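You operate a simulated robot arm through the tools that you are given. There is no shell and no other tool.

Carry out the task below with a simulated two-armed robot. There is one attempt and no reset: what you move stays moved.

JOB
Swap the grey stand's rod for the one with the yellow tip and drop the rod clamp over it.
Fine: the rod with the blue tip goes into the free well of the rod rack; the grey stand knob ends tight; leave the other rod and clamps. Where these are worked on the way, their far stop is far enough and under half their travel is too little: grey stand knob.

It is judged by the outcome, as a careful person would: the job done as asked, and still so three seconds after it is handed in. It fails if anything else is knocked over, pushed out of place, dropped, spilled or broken.

ROBOT AND FRAMES
Two 6-joint arms with fingered hands on one trunk that stands fixed in place. Base frame: the origin is at the foot of the trunk, x ahead of it, y to its left, z up. Lengths are in m, angles in rad, forces in N, time in s.
The left shoulder is at [0.02, 0.157, 0.829], the right one opposite. With the tool pointing down near the work surface each hand reaches from about 0.34 to 0.84 m from the base axis, measured 20 degrees to its own side. Payload 4.1 kg a hand.
The TCP of each hand is the grasp point between the finger pads, 0.033 m short of the fingertips. In the tool frame z runs along the fingers and y along their closing line. Largest opening 0.112 m; the body of the gripper starts 0.039 m behind the TCP. The gripper is a hand of 4 fingers: y runs from the thumb to the fingers, the wrist lies at [-0.016, -0.118, -0.2] in the tool frame, and closing takes about 1.5 s.
Orientation is that of the tool frame in the base frame, as a unit quaternion [w, x, y, z]. With the fingers straight down and the wrist toward the robot, the tool's x, y and z point along [0, 1, 0], [1, 0, 0] and [0, 0, -1] of the base frame.

CONTROLS
- The arms move only by the tool servo_tool. It takes "left_targets", "right_targets" or both (then of equal length, played together; a hand with none holds still); each is a list of rows, each an object of numbers (a shift or turn left out is 0, a gripper value left out holds the last): "grip": the opening, from 0 (shut) to 1 (fully open); "x", "y", "z": the shift along the tool's x, y, z in m; "ax", "ay", "az": the turn, a rotation vector about the tool's x, y, z in rad. In form: [{"grip": .., "x": .., "y": .., "z": .., "ax": .., "ay": .., "az": ..}, ...]. A call has 1 to 20 rows; each row shifts and turns the commanded pose from where the row before left it, along the tool's axes as they then stand. A row lasts 0.2 s, in which the tool goes at most 0.05 m and 0.15 rad; a call with a longer step from one row to the next is refused whole, and so is a gripper value outside its range. Where a pose cannot be reached the arm comes as near as it can. A force on the tool above 70 N (or 10 N above the force at the start of the call, whichever is more), or a blocked arm, ends the call early, and 0.2 s more pass. The fingers move at their own pace (about 0.072 m/s each) and stop on an object; they squeeze with about 31 N. The grip force told is the motor's: it shows also when the fingers shut on nothing. Time passes only in rows, and 0.2 s behind the last, so rows that do not move let the fingers close. It gives the time, the measured TCP pose, the force on the tool (base axes), the opening and the grip force at its end, in the units of the frame above (readings bear some noise), with the torque about the TCP (base axes, N m) and any sound that the robot's microphone picked up.
- Cameras (640 x 400 px; columns grow to the right, rows downward): "scene" is now at [0.06, -0.0118, 1.4706]; the picture's right is [-0.14, -0.99, 0.00], its down [-0.49, 0.07, -0.87] and it looks along [0.86, -0.12, -0.50] (base axes); focal length 316 px, centre (320, 200). "left" rides on the left gripper at [-0.066, -0.089, -0.13] in its tool frame; the picture's right is [-0.79, -0.29, 0.54], its down [0.55, -0.71, 0.44] and it looks along [0.26, 0.64, 0.72] (tool axes); focal length 247 px, centre (320, 200). "right" rides on the right gripper at [0.066, -0.089, -0.13] in its tool frame; the picture's right is [-0.79, 0.29, -0.54], its down [-0.55, -0.71, 0.44] and it looks along [-0.26, 0.64, 0.72] (tool axes); focal length 247 px, centre (320, 200). There is no depth. A picture from a camera that has moved, and an enlarged one, comes with that camera's place and axes in the base frame and with its lens.
- grab_frame(camera): a new picture of that camera. It takes no simulated time.
- set_grasp(shape, hand): the hand has 4 fingers and takes this shape, open, in about a second: jaw (thumb against the fingers, like two jaws); tri (thumb and two fingers); tip (a fingertip pinch); poke (one finger out to press); point (the index stretched); flat (the hand flat); cup (the hand cupped); fist (a fist). The gripper value then closes the fingers along that shape, each until it touches; the sizes above hold for jaw. It gives what a move gives, with no picture.
- turn_head(pan, tilt): turns the head with the scene camera to pan (to the left, within 1.501 rad either way) and tilt (down, from -0.506 to 1.204), counted from straight ahead of the robot. It gives what a move gives.
- inspect(camera, box): a new picture of the part [left, top, right, bottom] of that camera's present view, enlarged. It takes no simulated time.
- hand_in(): hands the job in; it is judged then, once.

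Places have to be worked out from the pictures, the camera data and where the tool is seen. Open the grippers and draw the arms clear of the work before you hand the job in, unless the task says otherwise.

The tools are called as name(argument=value, ...) on one line, values as JSON. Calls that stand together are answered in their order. servo_tool: Moves the arms, as the interface text tells. Its arguments: {"type":"object","properties":{"left_targets":{"type":"array","items":{"type":"object","properties":{"grip":{"type":"number"},"x":{"type":"number"},"y":{"type":"number"},"z":{"type":"number"},"ax":{"type":"number"},"ay":{"type":"number"},"az":{"type":"number"}}}},"right_targets":{"type":"array","items":{"type":"object","properties":{"grip":{"type":"number"},"x":{"type":"number"},"y":{"type":"number"},"z":{"type":"number"},"ax":{"type":"number"},"ay":{"type":"number"},"az":{"type":"number"}}}}},"required":[]} The other tools are called the same way: set_grasp (shape, hand) gives the hand a shape; turn_head (pan, tilt) turns the head that bears the scene camera; grab_frame (camera) takes a picture; inspect (camera, box) takes an enlarged picture of a part of a camera's view; hand_in () hands the job in.

At the start:

```text
clock: 0.0
left_tcp_pos: [0.3197, 0.0369, 1.3321]
left_tcp_rot: [0.001, 0.786, 0.618, 0.001]
left_ft_force: [-0.1, -0.2, -0.3]
left_moment: [0.02, -0.01, 0.03]
left_opening: 0.1119
left_finger_force: 0.0
left_shape: jaw
right_tcp_pos: [0.3342, -0.2055, 1.3314]
right_tcp_rot: [-0.001, 0.786, 0.618, 0.0]
right_ft_force: [0.5, -0.4, -0.2]
right_moment: [0.02, 0.01, 0.03]
right_opening: 0.1119
right_finger_force: 0.1
right_shape: jaw
head pan, tilt: [-0.138, 0.518]
```

scene: 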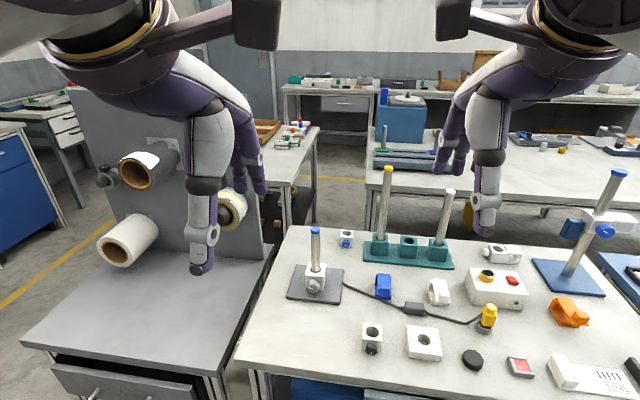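
right: 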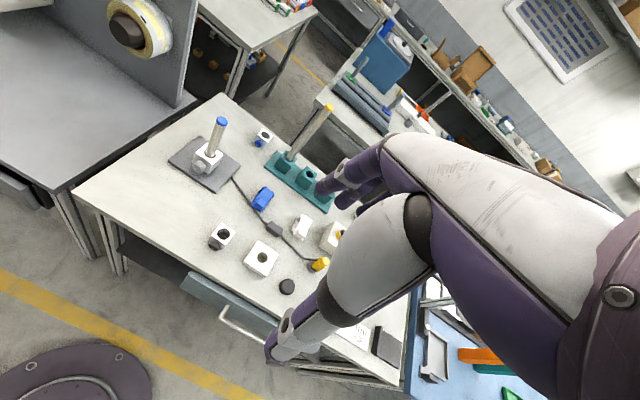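
left: 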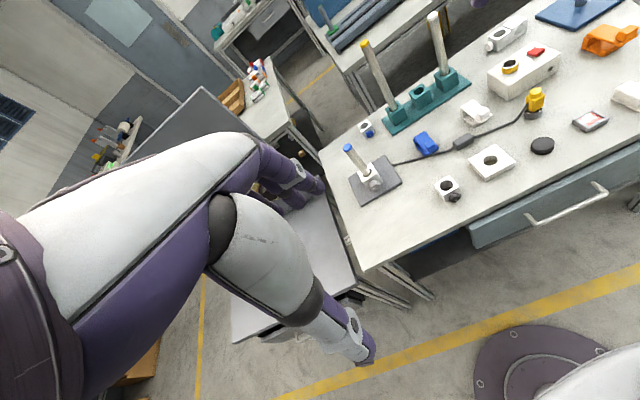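

The scene shows the grey stand with a blue-tipped rod, a green rack with a yellow-tipped rod, a free well and a white-tipped rod, plus several clamps. I'll enlarge the views of the stand, rack and clamps first.

inspect(camera="scene", box=[270, 150, 470, 310])

inspect(camera="scene", box=[330, 260, 540, 390])

inspect(camera="scene", box=[440, 160, 640, 390])

inspect(camera="left", box=[320, 0, 640, 220])

inspect(camera="right", box=[160, 90, 360, 310])

```text
2.50 times, centred on (370, 230) of scene
camera zoom: at [0.06, -0.0118, 1.4706], right [-0.14, -0.99, 0.0], down [-0.49, 0.07, -0.87], along [0.86, -0.12, -0.5], focal length 790 px, centre (195, 125)
```

zoom: 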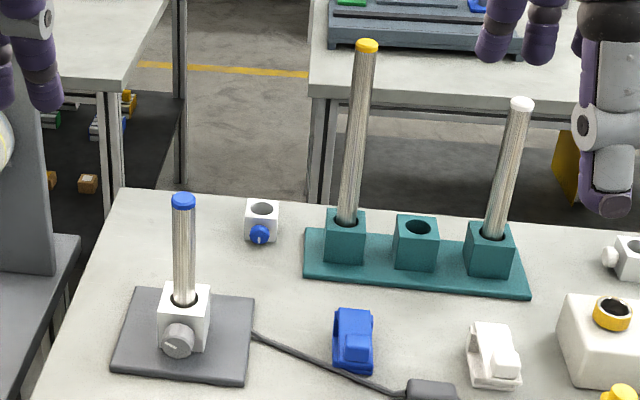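

```text
3.05 times, centred on (435, 325) of scene
camera zoom: at [0.06, -0.0118, 1.4706], right [-0.14, -0.99, 0.0], down [-0.49, 0.07, -0.87], along [0.86, -0.12, -0.5], focal length 964 px, centre (-30, -181)
```

zoom: 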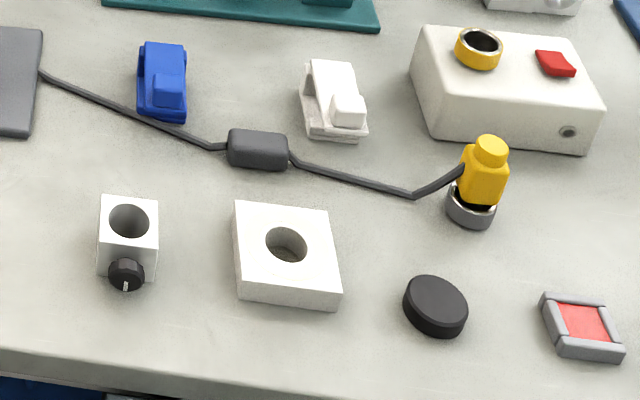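

```text
1.74 times, centred on (540, 275) of scene
camera zoom: at [0.06, -0.0118, 1.4706], right [-0.14, -0.99, 0.0], down [-0.49, 0.07, -0.87], along [0.86, -0.12, -0.5], focal length 550 px, centre (-63, 70)
```

zoom: 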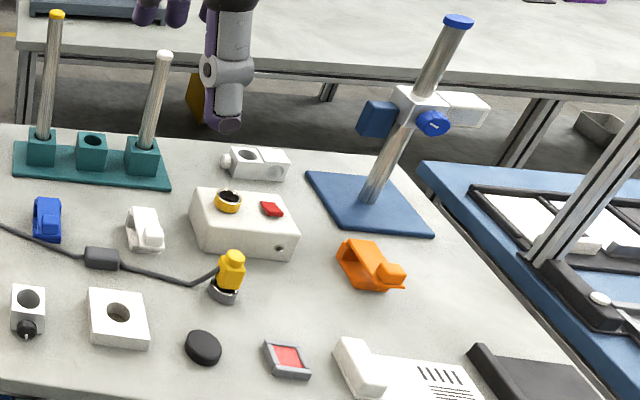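

```text
1.82 times, centred on (480, 110) of left
camera zoom: at [0.2171, -0.0067, 1.4638], right [-0.46, -0.7, -0.54], down [-0.56, 0.7, -0.44], along [0.69, 0.1, -0.72], focal length 449 px, centre (29, 364)
```

zoom: 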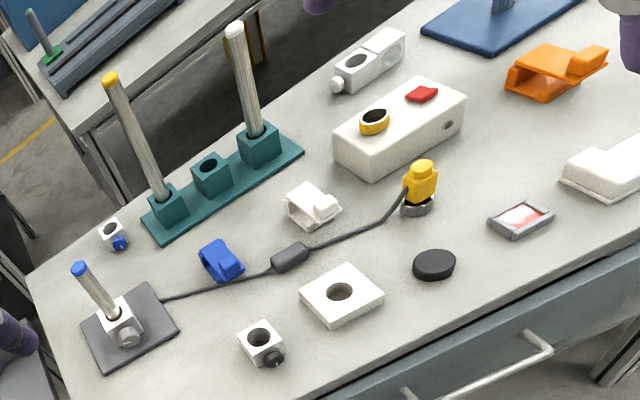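

```text
1.82 times, centred on (260, 200) of right
camera zoom: at [0.2634, -0.1205, 1.4623], right [0.09, -0.84, 0.54], down [-0.82, -0.37, -0.44], along [0.56, -0.4, -0.72], focal length 449 px, centre (429, 200)
```

zoom: 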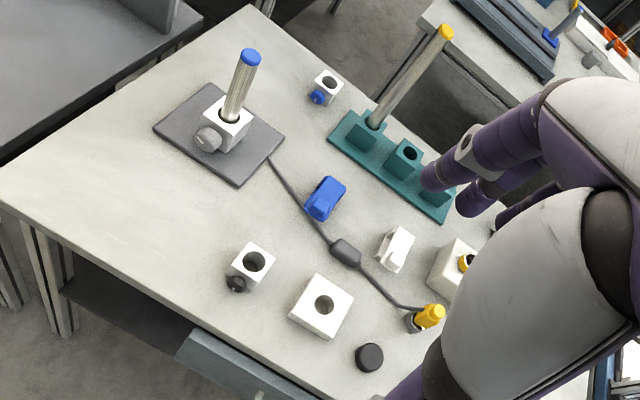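

The stand is at about (0.74, -0.09) with its knob toward me, and the rack wells run along x≈0.85. I'll zoom in hard on the clamp-like parts to tell which is the rod clamp.

inspect(camera="scene", box=[352, 315, 392, 360])

inspect(camera="scene", box=[330, 222, 366, 256])

inspect(camera="scene", box=[475, 232, 531, 277])

inspect(camera="scene", box=[284, 222, 350, 308])

inspect(camera="scene", box=[540, 160, 640, 300])

inspect(camera="scene", box=[366, 266, 460, 310])

```text
8.89 times, centred on (372, 338) of scene
camera zoom: at [0.06, -0.0118, 1.4706], right [-0.14, -0.99, 0.0], down [-0.49, 0.07, -0.87], along [0.86, -0.12, -0.5], focal length 2810 px, centre (-142, -1022)
```

zoom: 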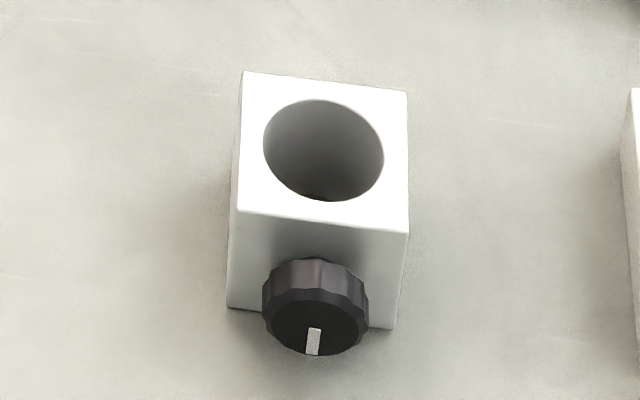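

```text
11.76 times, centred on (348, 239) of scene
camera zoom: at [0.06, -0.0118, 1.4706], right [-0.14, -0.99, 0.0], down [-0.49, 0.07, -0.87], along [0.86, -0.12, -0.5], focal length 3720 px, centre (-9, -259)
```

zoom: 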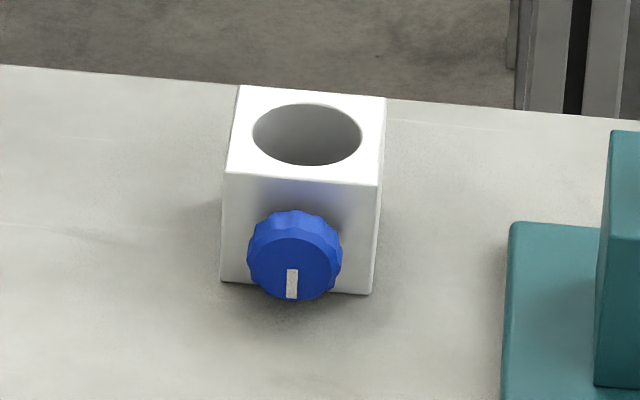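

```text
8.89 times, centred on (503, 254) of scene
camera zoom: at [0.06, -0.0118, 1.4706], right [-0.14, -0.99, 0.0], down [-0.49, 0.07, -0.87], along [0.86, -0.12, -0.5], focal length 2810 px, centre (-1307, -284)
```

zoom: 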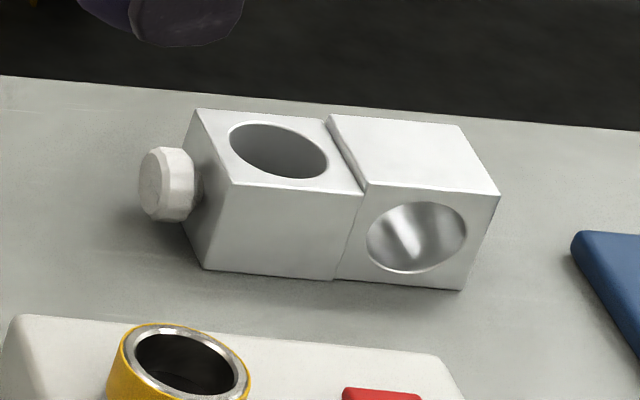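

```text
4.65 times, centred on (317, 265) of scene
camera zoom: at [0.06, -0.0118, 1.4706], right [-0.14, -0.99, 0.0], down [-0.49, 0.07, -0.87], along [0.86, -0.12, -0.5], focal length 1470 px, centre (334, -102)
```

zoom: 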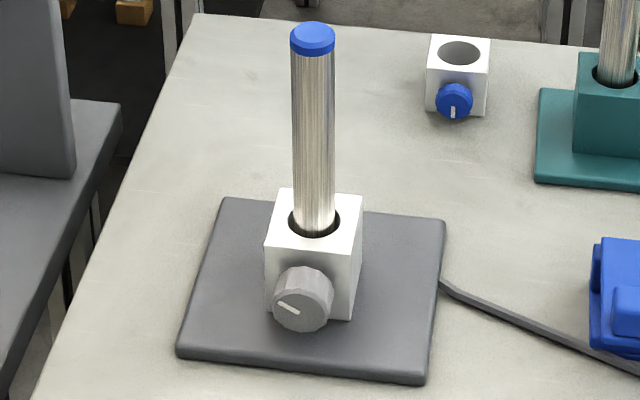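

```text
2.86 times, centred on (590, 230) of scene
camera zoom: at [0.06, -0.0118, 1.4706], right [-0.14, -0.99, 0.0], down [-0.49, 0.07, -0.87], along [0.86, -0.12, -0.5], focal length 903 px, centre (-451, 114)
```

zoom: 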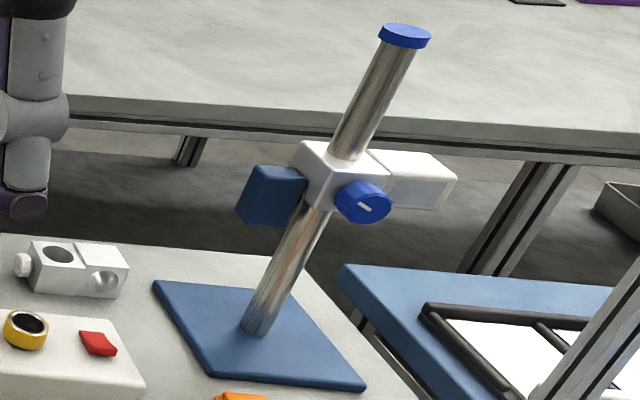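

```text
6.81 times, centred on (413, 288) of scene
camera zoom: at [0.06, -0.0118, 1.4706], right [-0.14, -0.99, 0.0], down [-0.49, 0.07, -0.87], along [0.86, -0.12, -0.5], focal length 2153 px, centre (-313, -399)
```

zoom: 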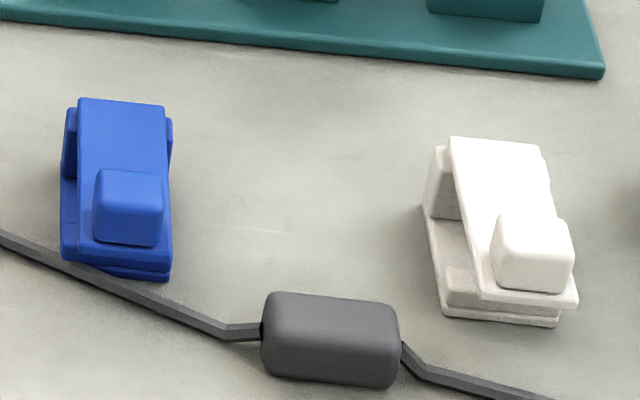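

Two small blocks (black knob, blue knob), a two-bore block and a plain plate all have similar bores. I'll look at them from the hand cameras' angles before deciding which is the rod clamp.

inspect(camera="right", box=[200, 215, 245, 260])

inspect(camera="left", box=[478, 10, 548, 60])

inspect(camera="right", box=[240, 120, 285, 155])

inspect(camera="right", box=[235, 230, 290, 285])

inspect(camera="left", box=[340, 110, 400, 160])

inspect(camera="left", box=[420, 165, 530, 220])

```text
8.89 times, centred on (222, 238) of right
camera zoom: at [0.2634, -0.1205, 1.4623], right [0.09, -0.84, 0.54], down [-0.82, -0.37, -0.44], along [0.56, -0.4, -0.72], focal length 2195 px, centre (1187, -133)
```

zoom: 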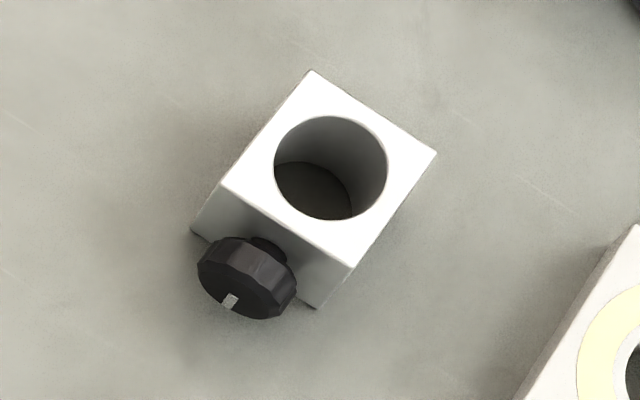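

```text
8.00 times, centred on (513, 35) of left
camera zoom: at [0.2171, -0.0067, 1.4638], right [-0.46, -0.7, -0.54], down [-0.56, 0.7, -0.44], along [0.69, 0.1, -0.72], focal length 1976 px, centre (-1224, 1520)
```

zoom: 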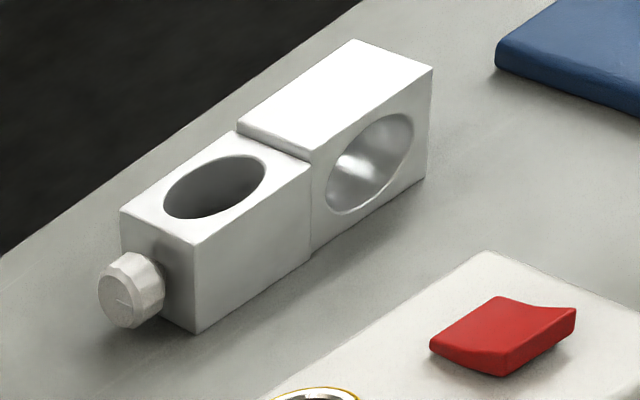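

```text
11.43 times, centred on (262, 138) of right
camera zoom: at [0.2634, -0.1205, 1.4623], right [0.09, -0.84, 0.54], down [-0.82, -0.37, -0.44], along [0.56, -0.4, -0.72], focal length 2823 px, centre (977, 914)
```

zoom: 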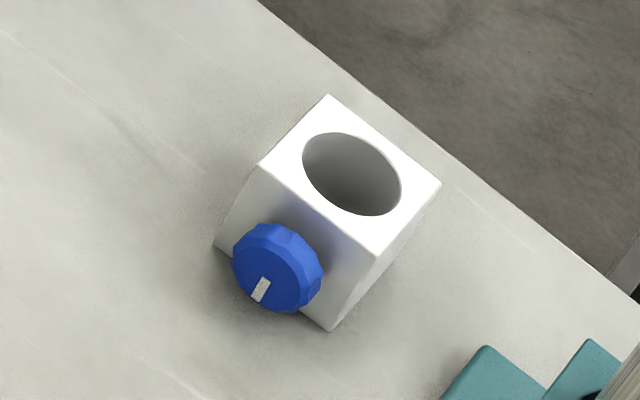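

```text
7.27 times, centred on (262, 258) of right
camera zoom: at [0.2634, -0.1205, 1.4623], right [0.09, -0.84, 0.54], down [-0.82, -0.37, -0.44], along [0.56, -0.4, -0.72], focal length 1796 px, centre (738, -218)
```

zoom: 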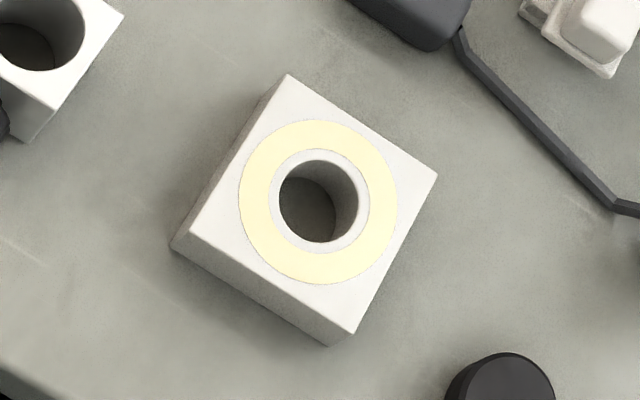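

```text
8.00 times, centred on (370, 135) of left
camera zoom: at [0.2171, -0.0067, 1.4638], right [-0.46, -0.7, -0.54], down [-0.56, 0.7, -0.44], along [0.69, 0.1, -0.72], focal length 1976 px, centre (-80, 720)
```

zoom: 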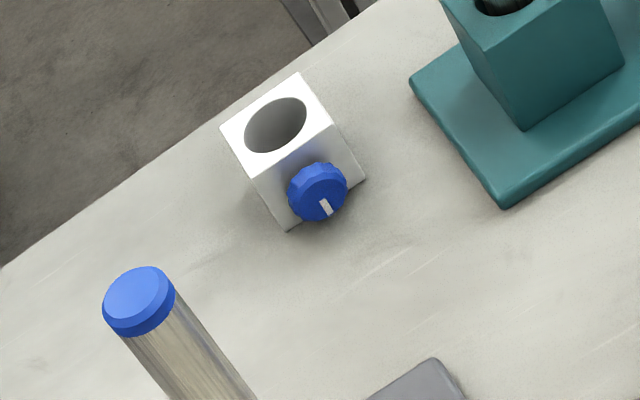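

```text
5.82 times, centred on (475, 192) of left
camera zoom: at [0.2171, -0.0067, 1.4638], right [-0.46, -0.7, -0.54], down [-0.56, 0.7, -0.44], along [0.69, 0.1, -0.72], focal length 1437 px, centre (-582, 244)
```

zoom: 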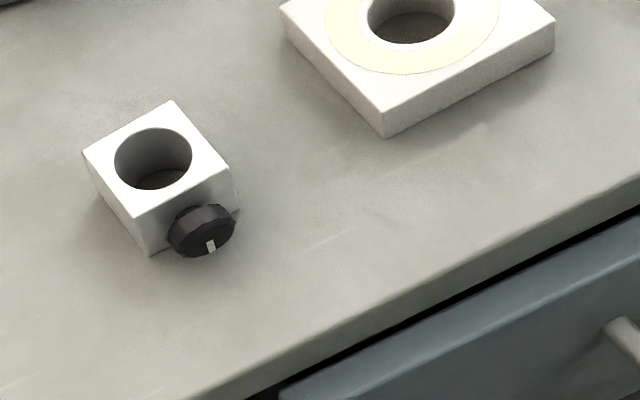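

The bores are all alike, but only the black-knob block at about (0.525, -0.20) is within comfortable reach. The blue-knob one at (0.92, -0.22) and the two-bore block at (0.77, -0.68) sit beyond reach, so I take the black-knob block as the rod clamp. First I yaw both hands so their closing lines lie sideways, lowering them a little.

servo_tool(left_targets=[{"az": 0.147, "z": 0.01}, {"az": 0.147, "z": 0.01}, {"az": 0.147, "z": 0.01}, {"az": 0.147, "z": 0.01}, {"az": 0.147, "z": 0.01}, {"az": 0.147, "z": 0.01}, {"az": 0.147, "z": 0.01}, {"az": 0.147, "z": 0.01}, {"az": 0.147, "z": 0.01}], right_targets=[{"az": 0.147, "z": 0.01}, {"az": 0.147, "z": 0.01}, {"az": 0.147, "z": 0.01}, {"az": 0.147, "z": 0.01}, {"az": 0.147, "z": 0.01}, {"az": 0.147, "z": 0.01}, {"az": 0.147, "z": 0.01}, {"az": 0.147, "z": 0.01}, {"az": 0.147, "z": 0.01}])

grab_frame(camera="scene")

```text
clock: 2.0
left_tcp_pos: [0.318, 0.036, 1.2413]
left_tcp_rot: [0.0, 1.0, 0.005, 0.0]
left_ft_force: [-0.5, 0.6, -0.6]
left_moment: [-0.02, -0.05, -0.04]
left_opening: 0.1117
left_finger_force: 0.0
left_shape: jaw
right_tcp_pos: [0.3499, -0.2159, 1.2004]
right_tcp_rot: [-0.001, 1.0, 0.005, 0.002]
right_ft_force: [-0.4, 0.2, 0.2]
right_moment: [-0.01, -0.02, 0.05]
right_opening: 0.1116
right_finger_force: 0.0
right_shape: jaw
right hand out of reach, approached as far as the arm can: row 7, 8, 9
head pan, tilt: [-0.138, 0.518]
```

```text
taken
```

scene: 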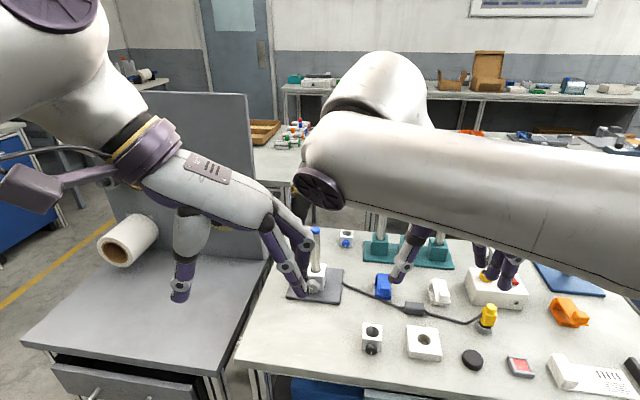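

Both hands now point down with x forward and y to the right; the right upper arm blocks the scene view. I move the right hand forward and outward and the left hand forward and down toward the stand for a closer look.

servo_tool(left_targets=[{"x": 0.025, "y": 0.004, "z": 0.025}, {"x": 0.025, "y": 0.004, "z": 0.025}, {"x": 0.025, "y": 0.004, "z": 0.025}, {"x": 0.025, "y": 0.004, "z": 0.025}, {"x": 0.025, "y": 0.004, "z": 0.025}, {"x": 0.025, "y": 0.004, "z": 0.025}, {"x": 0.025, "y": 0.004, "z": 0.025}, {"ay": 0.14}, {"ay": 0.14}, {"ay": 0.14}, {"ay": 0.14}, {"ay": 0.14}], right_targets=[{"x": 0.02, "y": 0.03, "z": 0.025}, {"x": 0.02, "y": 0.03, "z": 0.025}, {"x": 0.02, "y": 0.03, "z": 0.025}, {"x": 0.02, "y": 0.03, "z": 0.025}, {"x": 0.02, "y": 0.03, "z": 0.025}, {"x": 0.02, "y": 0.03, "z": 0.025}, {"x": 0.02, "y": 0.03, "z": 0.025}, {"ay": 0.14}, {"ay": 0.14}, {"ay": 0.14}, {"ay": 0.14}, {"ay": 0.14}])

grab_frame(camera="scene")

grab_frame(camera="left")

grab_frame(camera="right")

```text
clock: 4.6
left_tcp_pos: [0.4943, 0.0121, 1.067]
left_tcp_rot: [-0.002, 0.939, 0.005, 0.343]
left_ft_force: [0.9, 0.8, 0.6]
left_moment: [0.0, -0.02, 0.0]
left_opening: 0.1115
left_finger_force: 0.1
left_shape: jaw
right_tcp_pos: [0.4986, -0.4295, 1.0488]
right_tcp_rot: [-0.005, 0.941, 0.006, 0.339]
right_ft_force: [-0.1, -0.5, -0.2]
right_moment: [0.03, -0.01, 0.01]
right_opening: 0.1117
right_finger_force: 0.1
right_shape: jaw
right hand out of reach, approached as far as the arm can: row 12
head pan, tilt: [-0.138, 0.518]
```

```text
taken
```

scene: 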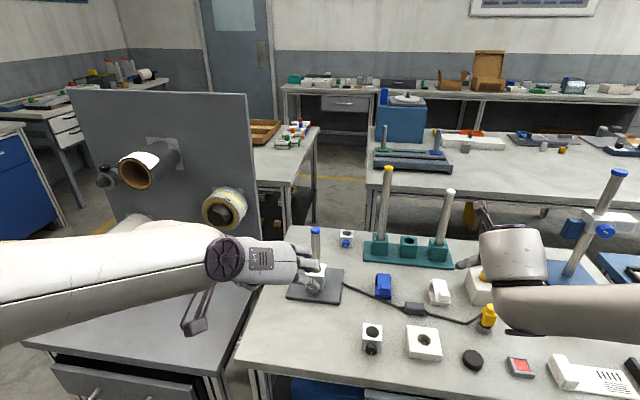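

```text
taken
camera left: at [0.3602, 0.0979, 1.1252], right [-0.26, 0.28, -0.92], down [0.7, 0.72, 0.02], along [0.67, -0.64, -0.38], focal length 247 px, centre (320, 200)
```

left: 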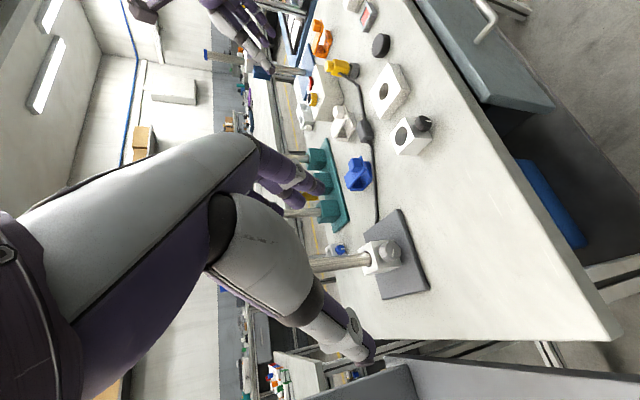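

```text
taken
camera right: at [0.4653, -0.342, 1.1916], right [-0.95, -0.3, -0.09], down [-0.16, 0.71, -0.68], along [0.27, -0.64, -0.72], focal length 247 px, centre (320, 200)
```

right: 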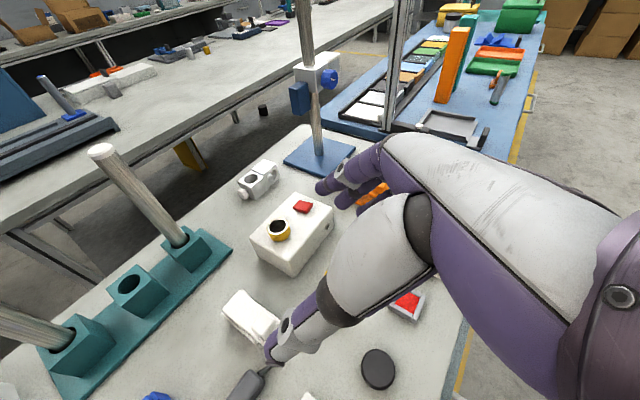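

The left camera now sees the stand from a good second angle. I'll zoom both cameras on the stand for accurate triangulation, and use the right camera for the rack.

inspect(camera="left", box=[300, 200, 440, 310])

inspect(camera="scene", box=[284, 222, 350, 308])

inspect(camera="right", box=[0, 130, 240, 400])

inspect(camera="scene", box=[355, 160, 465, 275])

inspect(camera="left", box=[270, 120, 380, 240])

inspect(camera="left", box=[370, 90, 450, 170])

```text
3.64 times, centred on (370, 255) of left
camera zoom: at [0.3602, 0.0979, 1.1252], right [-0.26, 0.28, -0.92], down [0.7, 0.72, 0.02], along [0.67, -0.64, -0.38], focal length 898 px, centre (138, 0)
```

zoom: 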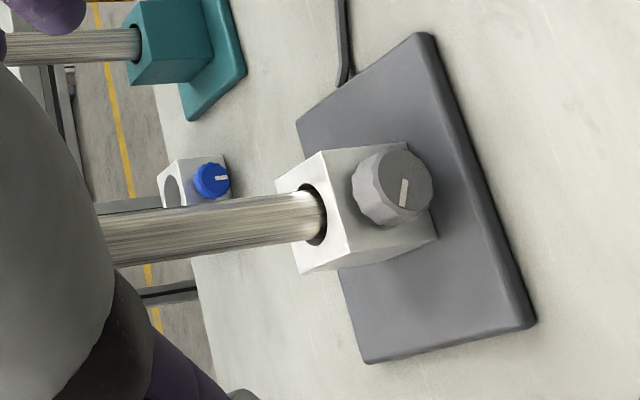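

```text
4.65 times, centred on (317, 265) of scene
camera zoom: at [0.0606, -0.0119, 1.4705], right [-0.14, -0.99, 0.0], down [-0.49, 0.07, -0.87], along [0.86, -0.12, -0.5], focal length 1470 px, centre (334, -102)
```

zoom: 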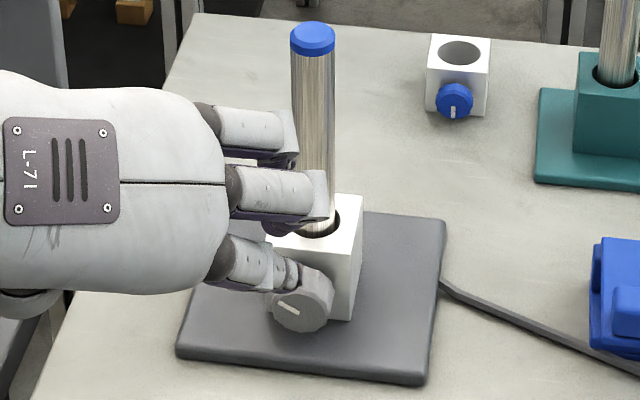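

```text
1.48 times, centred on (120, 265) of right
camera zoom: at [0.4653, -0.342, 1.1916], right [-0.95, -0.3, -0.09], down [-0.16, 0.71, -0.68], along [0.27, -0.64, -0.72], focal length 366 px, centre (616, 104)
```

zoom: 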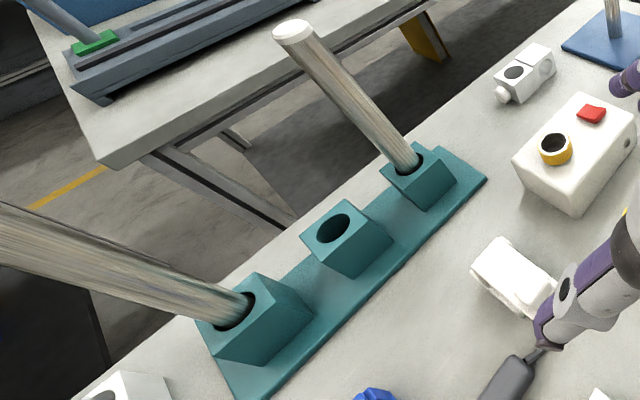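

```text
3.48 times, centred on (410, 218) of scene
camera zoom: at [0.0606, -0.0119, 1.4705], right [-0.14, -0.99, 0.0], down [-0.49, 0.07, -0.87], along [0.86, -0.12, -0.5], focal length 1100 px, centre (7, 139)
```

zoom: 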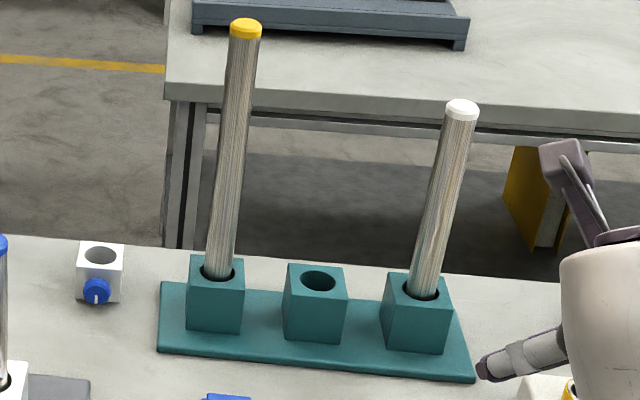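

```text
3.33 times, centred on (325, 180) of left
camera zoom: at [0.3602, 0.0979, 1.1252], right [-0.26, 0.28, -0.92], down [0.7, 0.72, 0.02], along [0.67, -0.64, -0.38], focal length 823 px, centre (303, 267)
```

zoom: 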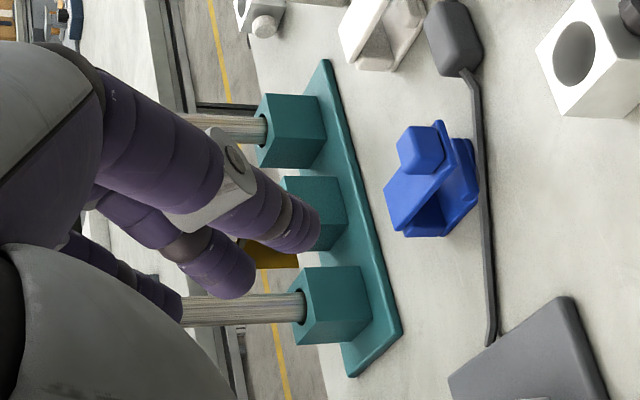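

```text
5.00 times, centred on (410, 130) of left
camera zoom: at [0.3602, 0.0979, 1.1252], right [-0.26, 0.28, -0.92], down [0.7, 0.72, 0.02], along [0.67, -0.64, -0.38], focal length 1235 px, centre (-130, 550)
```

zoom: 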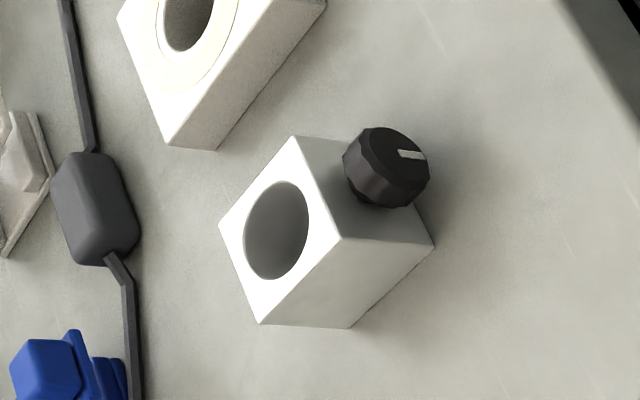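

Triangulation puts the stand bore at (0.731, -0.093), block top at z≈0.861, and knob face near (0.692, -0.080, 0.830), with the stand yawed about -16°. I'll zoom on the knob to read its mark before choosing a turning direction.

inspect(camera="left", box=[372, 232, 412, 268])

inspect(camera="scene", box=[298, 264, 330, 300])

```text
11.11 times, centred on (392, 250) of left
camera zoom: at [0.3602, 0.0979, 1.1252], right [-0.26, 0.28, -0.92], down [0.7, 0.72, 0.02], along [0.67, -0.64, -0.38], focal length 2744 px, centre (-480, -356)
```

zoom: 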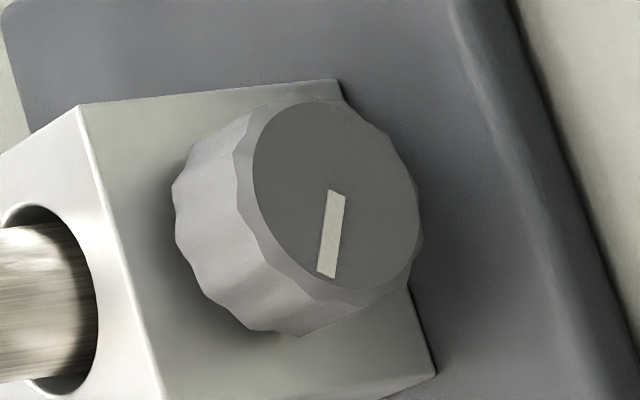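

```text
11.11 times, centred on (314, 282) of scene
camera zoom: at [0.0606, -0.0119, 1.4705], right [-0.14, -0.99, 0.0], down [-0.49, 0.07, -0.87], along [0.86, -0.12, -0.5], focal length 3513 px, centre (387, -711)
```

zoom: 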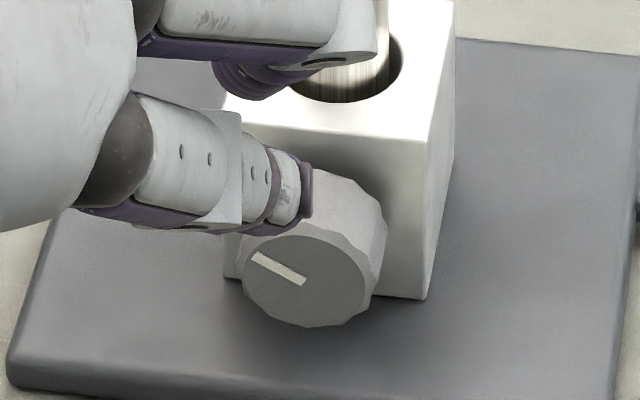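

The grey mark sits near 9:30 while the loose clamps' marks point to 6 o'clock, so loosening should be counter-clockwise by roughly 1.9 rad. I'll put the left hand into the fingertip pinch and see how its digits lie.

set_grasp(hand="left", shape="tip")

grab_frame(camera="left")

inspect(camera="scene", box=[220, 200, 360, 320])

```text
clock: 5.5
left_tcp_pos: [0.494, 0.0093, 1.0658]
left_tcp_rot: [-0.002, 0.939, 0.006, 0.343]
left_ft_force: [-0.1, -1.4, -0.1]
left_moment: [0.02, 0.03, 0.01]
left_opening: 0.1116
left_finger_force: 0.2
left_shape: tip
right_tcp_pos: [0.4967, -0.4322, 1.0497]
right_tcp_rot: [-0.003, 0.941, 0.005, 0.337]
right_ft_force: [0.3, 0.3, -0.8]
right_moment: [0.02, 0.02, -0.02]
right_opening: 0.1117
right_finger_force: 0.0
right_shape: jaw
head pan, tilt: [-0.138, 0.518]
```

```text
taken
camera left: at [0.36, 0.098, 1.1256], right [-0.26, 0.28, -0.92], down [0.7, 0.72, 0.02], along [0.67, -0.64, -0.39], focal length 247 px, centre (320, 200)
```

left: 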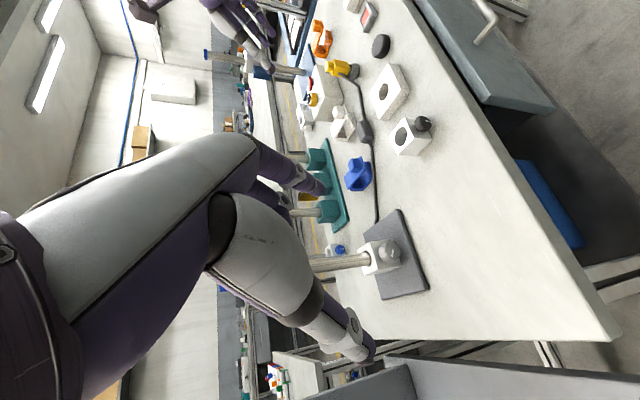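

```text
3.33 times, centred on (290, 260) of scene
camera zoom: at [0.06, -0.0118, 1.4706], right [-0.14, -0.99, 0.0], down [-0.49, 0.07, -0.87], along [0.86, -0.12, -0.5], focal length 1054 px, centre (420, 0)
```

zoom: 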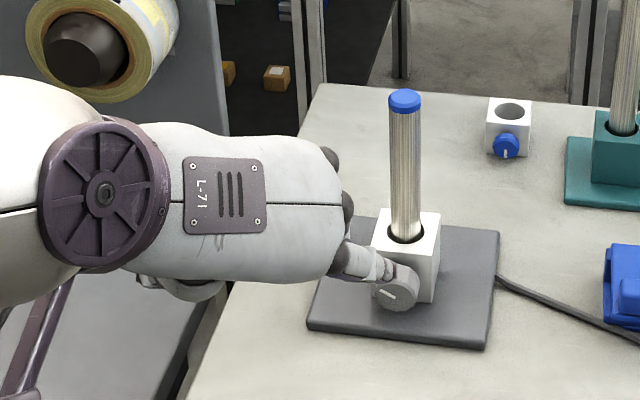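

In the pinch shape the index and thumb stay out while the other fingers curl away. I close them part way in free air to see in the left camera where the pads meet.

servo_tool(left_targets=[{"grip": 0.3}, {"grip": 0.3}, {"grip": 0.3}, {"grip": 0.3}, {"grip": 0.3}])

grab_frame(camera="left")

inspect(camera="left", box=[220, 150, 420, 400])

```text
clock: 6.7
left_tcp_pos: [0.4941, 0.0116, 1.0652]
left_tcp_rot: [-0.002, 0.939, 0.005, 0.343]
left_ft_force: [-0.4, 0.2, -0.4]
left_moment: [-0.03, 0.0, -0.02]
left_opening: 0.0339
left_finger_force: 0.1
left_shape: tip
right_tcp_pos: [0.4981, -0.4299, 1.05]
right_tcp_rot: [-0.004, 0.941, 0.005, 0.339]
right_ft_force: [-0.7, 0.0, 0.1]
right_moment: [0.01, 0.02, 0.04]
right_opening: 0.1121
right_finger_force: 0.0
right_shape: jaw
head pan, tilt: [-0.138, 0.518]
```

```text
taken
camera left: at [0.3599, 0.098, 1.1256], right [-0.26, 0.28, -0.92], down [0.7, 0.72, 0.02], along [0.67, -0.64, -0.39], focal length 247 px, centre (320, 200)
```

left: 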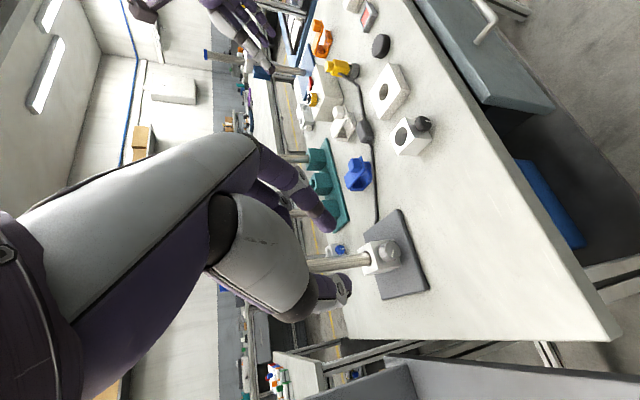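

```text
1.60 times, centred on (320, 275) of left
camera zoom: at [0.3599, 0.098, 1.1256], right [-0.26, 0.28, -0.92], down [0.7, 0.72, 0.02], along [0.67, -0.64, -0.39], focal length 395 px, centre (320, 80)
```

zoom: 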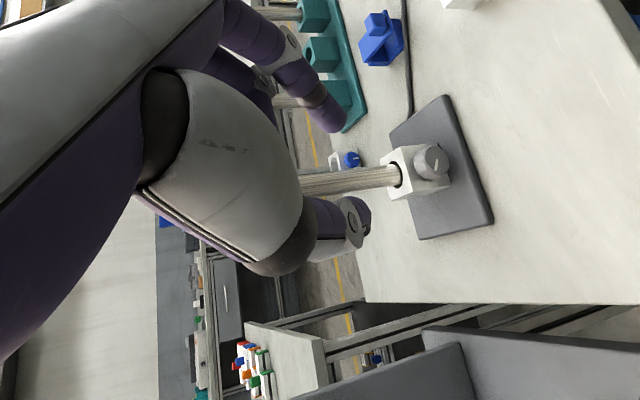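

The pinch centre sits on the tool axis near the fingertips, so I will approach the knob with the hand pitched and yawed to match its axis. I turn and roll the left hand now and bring it to about 8 cm short of the knob.

servo_tool(left_targets=[{"grip": 0.5, "ax": -0.0918, "az": 0.1088}, {"ax": -0.0918, "az": 0.1088}, {"ax": 0.1137, "az": 0.096}, {"ax": 0.1137, "az": 0.096}, {"ax": 0.1137, "az": 0.096}, {"x": 0.0062, "y": 0.0217, "z": 0.0315}, {"x": 0.0062, "y": 0.0217, "z": 0.0315}, {"x": 0.0062, "y": 0.0217, "z": 0.0315}, {"x": 0.0062, "y": 0.0217, "z": 0.0315}, {"x": 0.0062, "y": 0.0217, "z": 0.0315}, {"x": 0.0062, "y": 0.0217, "z": 0.0315}])

grab_frame(camera="left")

grab_frame(camera="scene")

```text
clock: 9.1
left_tcp_pos: [0.6214, -0.0912, 0.9026]
left_tcp_rot: [-0.16, 0.897, -0.201, 0.36]
left_ft_force: [0.2, -0.3, -0.1]
left_moment: [-0.03, 0.0, -0.01]
left_opening: 0.0555
left_finger_force: 0.0
left_shape: tip
right_tcp_pos: [0.4977, -0.4302, 1.0494]
right_tcp_rot: [-0.004, 0.941, 0.005, 0.339]
right_ft_force: [0.8, -0.6, 0.6]
right_moment: [-0.03, -0.01, -0.03]
right_opening: 0.1118
right_finger_force: 0.1
right_shape: jaw
head pan, tilt: [-0.138, 0.518]
```

```text
taken
camera left: at [0.5087, -0.0022, 0.9938], right [-0.07, 0.7, -0.71], down [0.85, 0.42, 0.33], along [0.53, -0.58, -0.62], focal length 247 px, centre (320, 200)
```

left: 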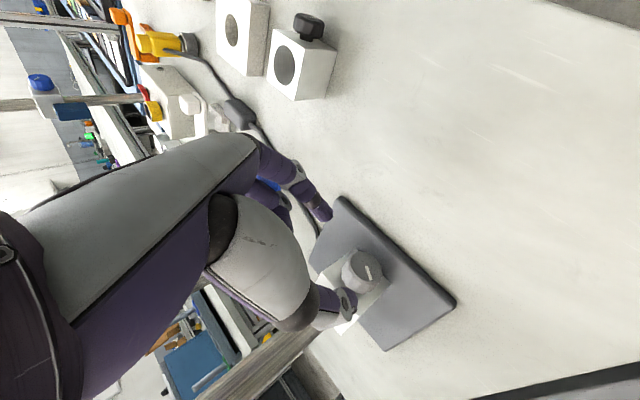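

```text
taken
```

scene: 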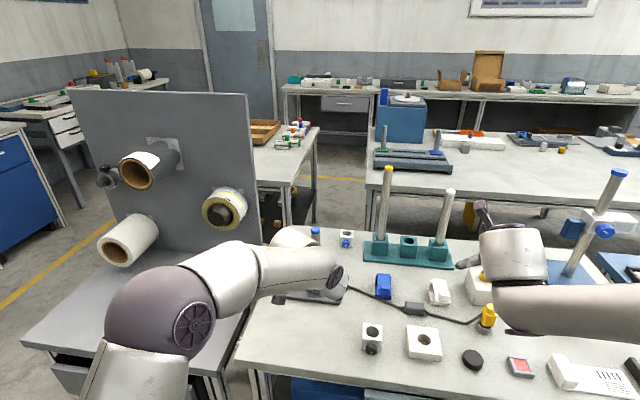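

The left hand is in the pre-grasp pose and its camera sees the knob up close. I'll enlarge that area to measure the offset from the pinch point.

inspect(camera="left", box=[280, 170, 480, 370])

inspect(camera="left", box=[325, 235, 405, 305])

```text
2.00 times, centred on (380, 270) of left
camera zoom: at [0.5087, -0.0022, 0.9938], right [-0.07, 0.7, -0.71], down [0.85, 0.42, 0.33], along [0.53, -0.58, -0.62], focal length 494 px, centre (200, 60)
```

zoom: 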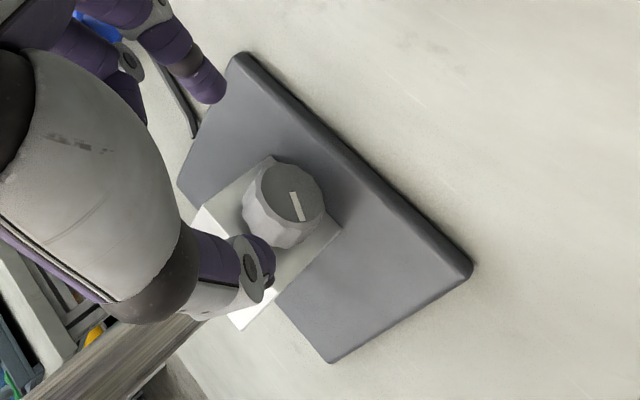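

```text
5.71 times, centred on (365, 270) of left
camera zoom: at [0.5087, -0.0022, 0.9938], right [-0.07, 0.7, -0.71], down [0.85, 0.42, 0.33], along [0.53, -0.58, -0.62], focal length 1411 px, centre (63, -200)
```

zoom: 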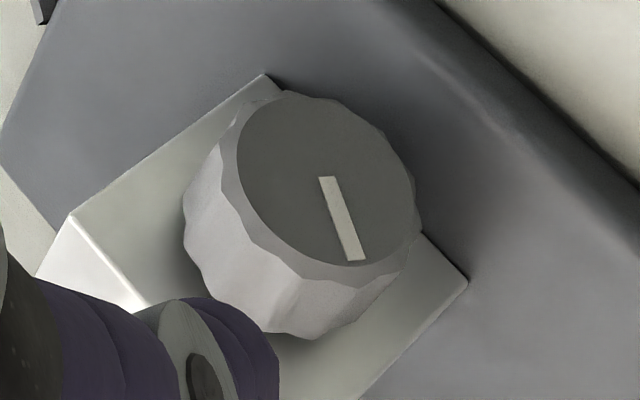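

Three views agree the knob face is about 8 cm ahead along the tool axis, nearly centred sideways. I advance 4.5 cm with a small centring shift and look again.

servo_tool(left_targets=[{"x": 0.002, "y": 0.001, "z": 0.015}, {"x": 0.002, "y": 0.001, "z": 0.015}, {"x": 0.002, "y": 0.0, "z": 0.015}, {}])

inspect(camera="left", box=[260, 170, 460, 370])

inspect(camera="left", box=[300, 215, 400, 305])

```text
clock: 10.1
left_tcp_pos: [0.6563, -0.092, 0.8731]
left_tcp_rot: [-0.161, 0.897, -0.2, 0.36]
left_ft_force: [-0.3, 0.0, -0.6]
left_moment: [-0.01, 0.02, 0.0]
left_opening: 0.0555
left_finger_force: 0.1
left_shape: tip
right_tcp_pos: [0.4978, -0.4303, 1.0489]
right_tcp_rot: [-0.004, 0.941, 0.005, 0.339]
right_ft_force: [0.1, 0.1, 0.5]
right_moment: [0.0, 0.03, 0.03]
right_opening: 0.1118
right_finger_force: 0.1
right_shape: jaw
head pan, tilt: [-0.138, 0.518]
```

```text
2.00 times, centred on (360, 270) of left
camera zoom: at [0.5427, -0.0022, 0.9651], right [-0.07, 0.7, -0.71], down [0.85, 0.42, 0.33], along [0.52, -0.58, -0.63], focal length 494 px, centre (240, 60)
```

zoom: 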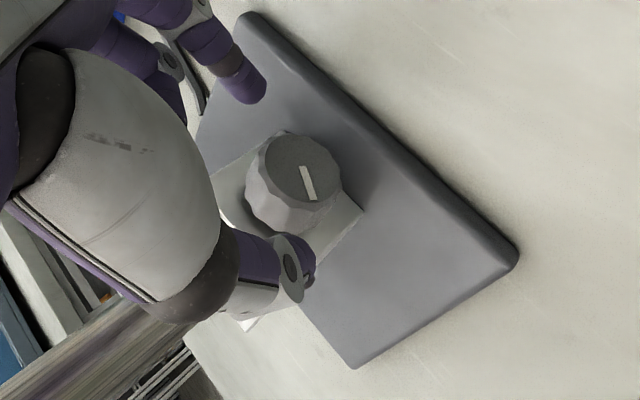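

```text
4.44 times, centred on (350, 260) of left
camera zoom: at [0.5427, -0.0022, 0.9651], right [-0.07, 0.7, -0.71], down [0.85, 0.42, 0.33], along [0.52, -0.58, -0.63], focal length 1098 px, centre (187, -67)
```

zoom: 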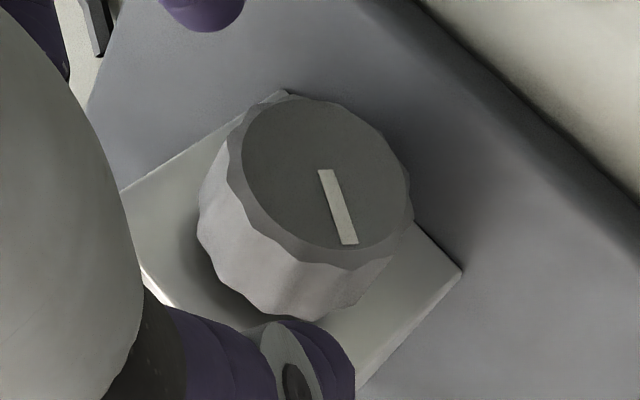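

Image-size change gives a knob face of about 35 mm at (0.685, -0.082, 0.833), 5 cm ahead of the tool point. I advance the remaining 3.8 cm so the knob sits between the fingertip pads.

servo_tool(left_targets=[{"x": 0.001, "y": 0.0005, "z": 0.0125}, {"x": 0.001, "y": 0.0006, "z": 0.0125}, {"x": 0.001, "y": 0.0006, "z": 0.0127}, {}])

inspect(camera="left", box=[250, 160, 450, 360])

inspect(camera="scene", box=[260, 220, 360, 310])

```text
clock: 11.1
left_tcp_pos: [0.6827, -0.0928, 0.8528]
left_tcp_rot: [-0.158, 0.896, -0.201, 0.362]
left_ft_force: [-36.7, -6.1, 38.4]
left_moment: [-0.89, 1.1, -0.57]
left_opening: 0.0569
left_finger_force: 0.2
left_shape: tip
right_tcp_pos: [0.4962, -0.4318, 1.0495]
right_tcp_rot: [-0.004, 0.94, 0.004, 0.34]
right_ft_force: [-0.2, -0.4, -0.2]
right_moment: [0.03, -0.01, -0.02]
right_opening: 0.1118
right_finger_force: 0.1
right_shape: jaw
head pan, tilt: [-0.138, 0.518]
```

```text
2.00 times, centred on (350, 260) of left
camera zoom: at [0.5682, -0.002, 0.9443], right [-0.07, 0.7, -0.71], down [0.85, 0.42, 0.33], along [0.53, -0.58, -0.62], focal length 494 px, centre (260, 80)
```

zoom: 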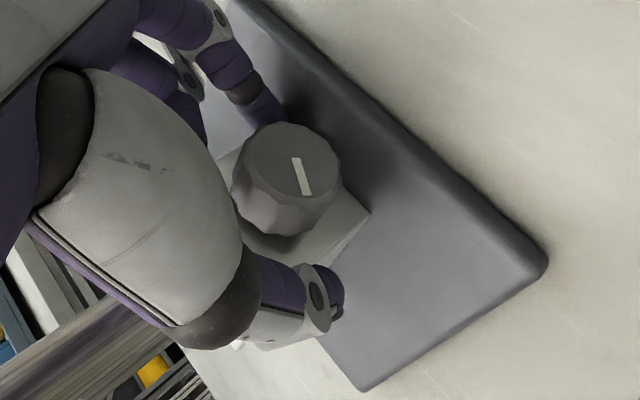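

```text
4.44 times, centred on (310, 265) of scene
camera zoom: at [0.0576, -0.0119, 1.4707], right [-0.14, -0.99, 0.0], down [-0.49, 0.07, -0.87], along [0.86, -0.12, -0.49], focal length 1405 px, centre (364, -89)
```

zoom: 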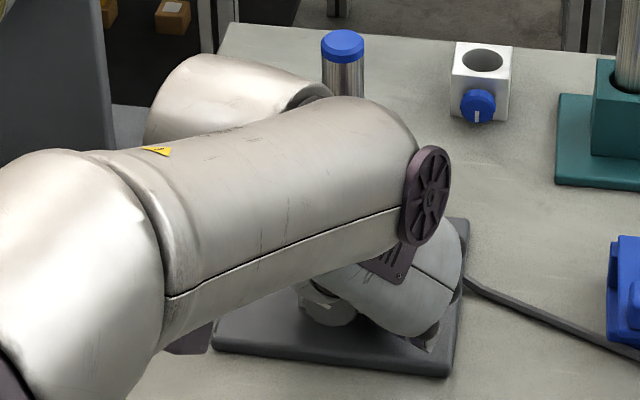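

A 53 N push straight back along the tool axis shows the fingertips are touching the block's front face. I back off 5 mm and check that the contact goes away.

servo_tool(left_targets=[{"z": -0.006}, {"z": -0.004}, {}])

inspect(camera="left", box=[270, 170, 410, 310])

```text
clock: 11.9
left_tcp_pos: [0.6777, -0.0889, 0.8551]
left_tcp_rot: [-0.161, 0.897, -0.2, 0.36]
left_ft_force: [4.0, -0.8, 11.9]
left_moment: [-0.25, -0.23, 0.05]
left_opening: 0.0527
left_finger_force: 0.1
left_shape: tip
right_tcp_pos: [0.4976, -0.4294, 1.0494]
right_tcp_rot: [-0.004, 0.941, 0.005, 0.338]
right_ft_force: [-0.1, 0.0, 0.0]
right_moment: [0.0, 0.01, -0.03]
right_opening: 0.1118
right_finger_force: 0.0
right_shape: jaw
head pan, tilt: [-0.138, 0.518]
```

```text
2.86 times, centred on (340, 240) of left
camera zoom: at [0.5642, 0.0004, 0.9468], right [-0.07, 0.7, -0.71], down [0.85, 0.42, 0.33], along [0.53, -0.58, -0.63], focal length 706 px, centre (263, 86)
```

zoom: 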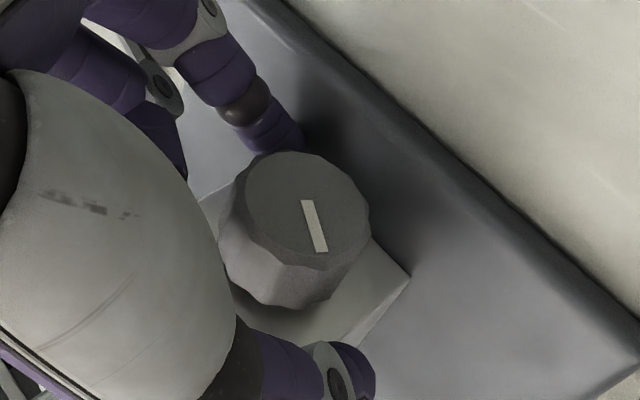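

A small upward force remains, so the index tip is brushing the base plate. I back off slightly more and close the pinch onto the knob, which also lifts the index.

servo_tool(left_targets=[{"z": -0.002, "y": -0.001, "grip": 0.38}, {"grip": 0.34}, {"grip": 0.3}, {"grip": 0.2}, {"grip": 0.1}, {"grip": 0.0}, {"grip": 0.0}])

inspect(camera="left", box=[270, 170, 410, 310])

```text
clock: 13.5
left_tcp_pos: [0.676, -0.0896, 0.8569]
left_tcp_rot: [-0.161, 0.897, -0.2, 0.359]
left_ft_force: [-2.8, 5.2, -1.3]
left_moment: [0.13, -0.13, 0.48]
left_opening: 0.0243
left_finger_force: 31.4
left_shape: tip
right_tcp_pos: [0.4979, -0.4308, 1.0501]
right_tcp_rot: [-0.004, 0.941, 0.005, 0.339]
right_ft_force: [-0.9, 0.0, 0.7]
right_moment: [-0.03, 0.03, 0.01]
right_opening: 0.1119
right_finger_force: 0.2
right_shape: jaw
head pan, tilt: [-0.138, 0.518]
```

```text
2.86 times, centred on (340, 240) of left
camera zoom: at [0.5626, 0.0004, 0.949], right [-0.07, 0.7, -0.71], down [0.85, 0.42, 0.33], along [0.52, -0.58, -0.63], focal length 706 px, centre (263, 86)
```

zoom: 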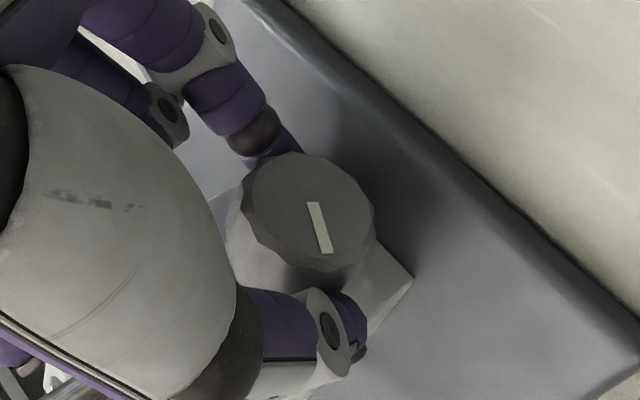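

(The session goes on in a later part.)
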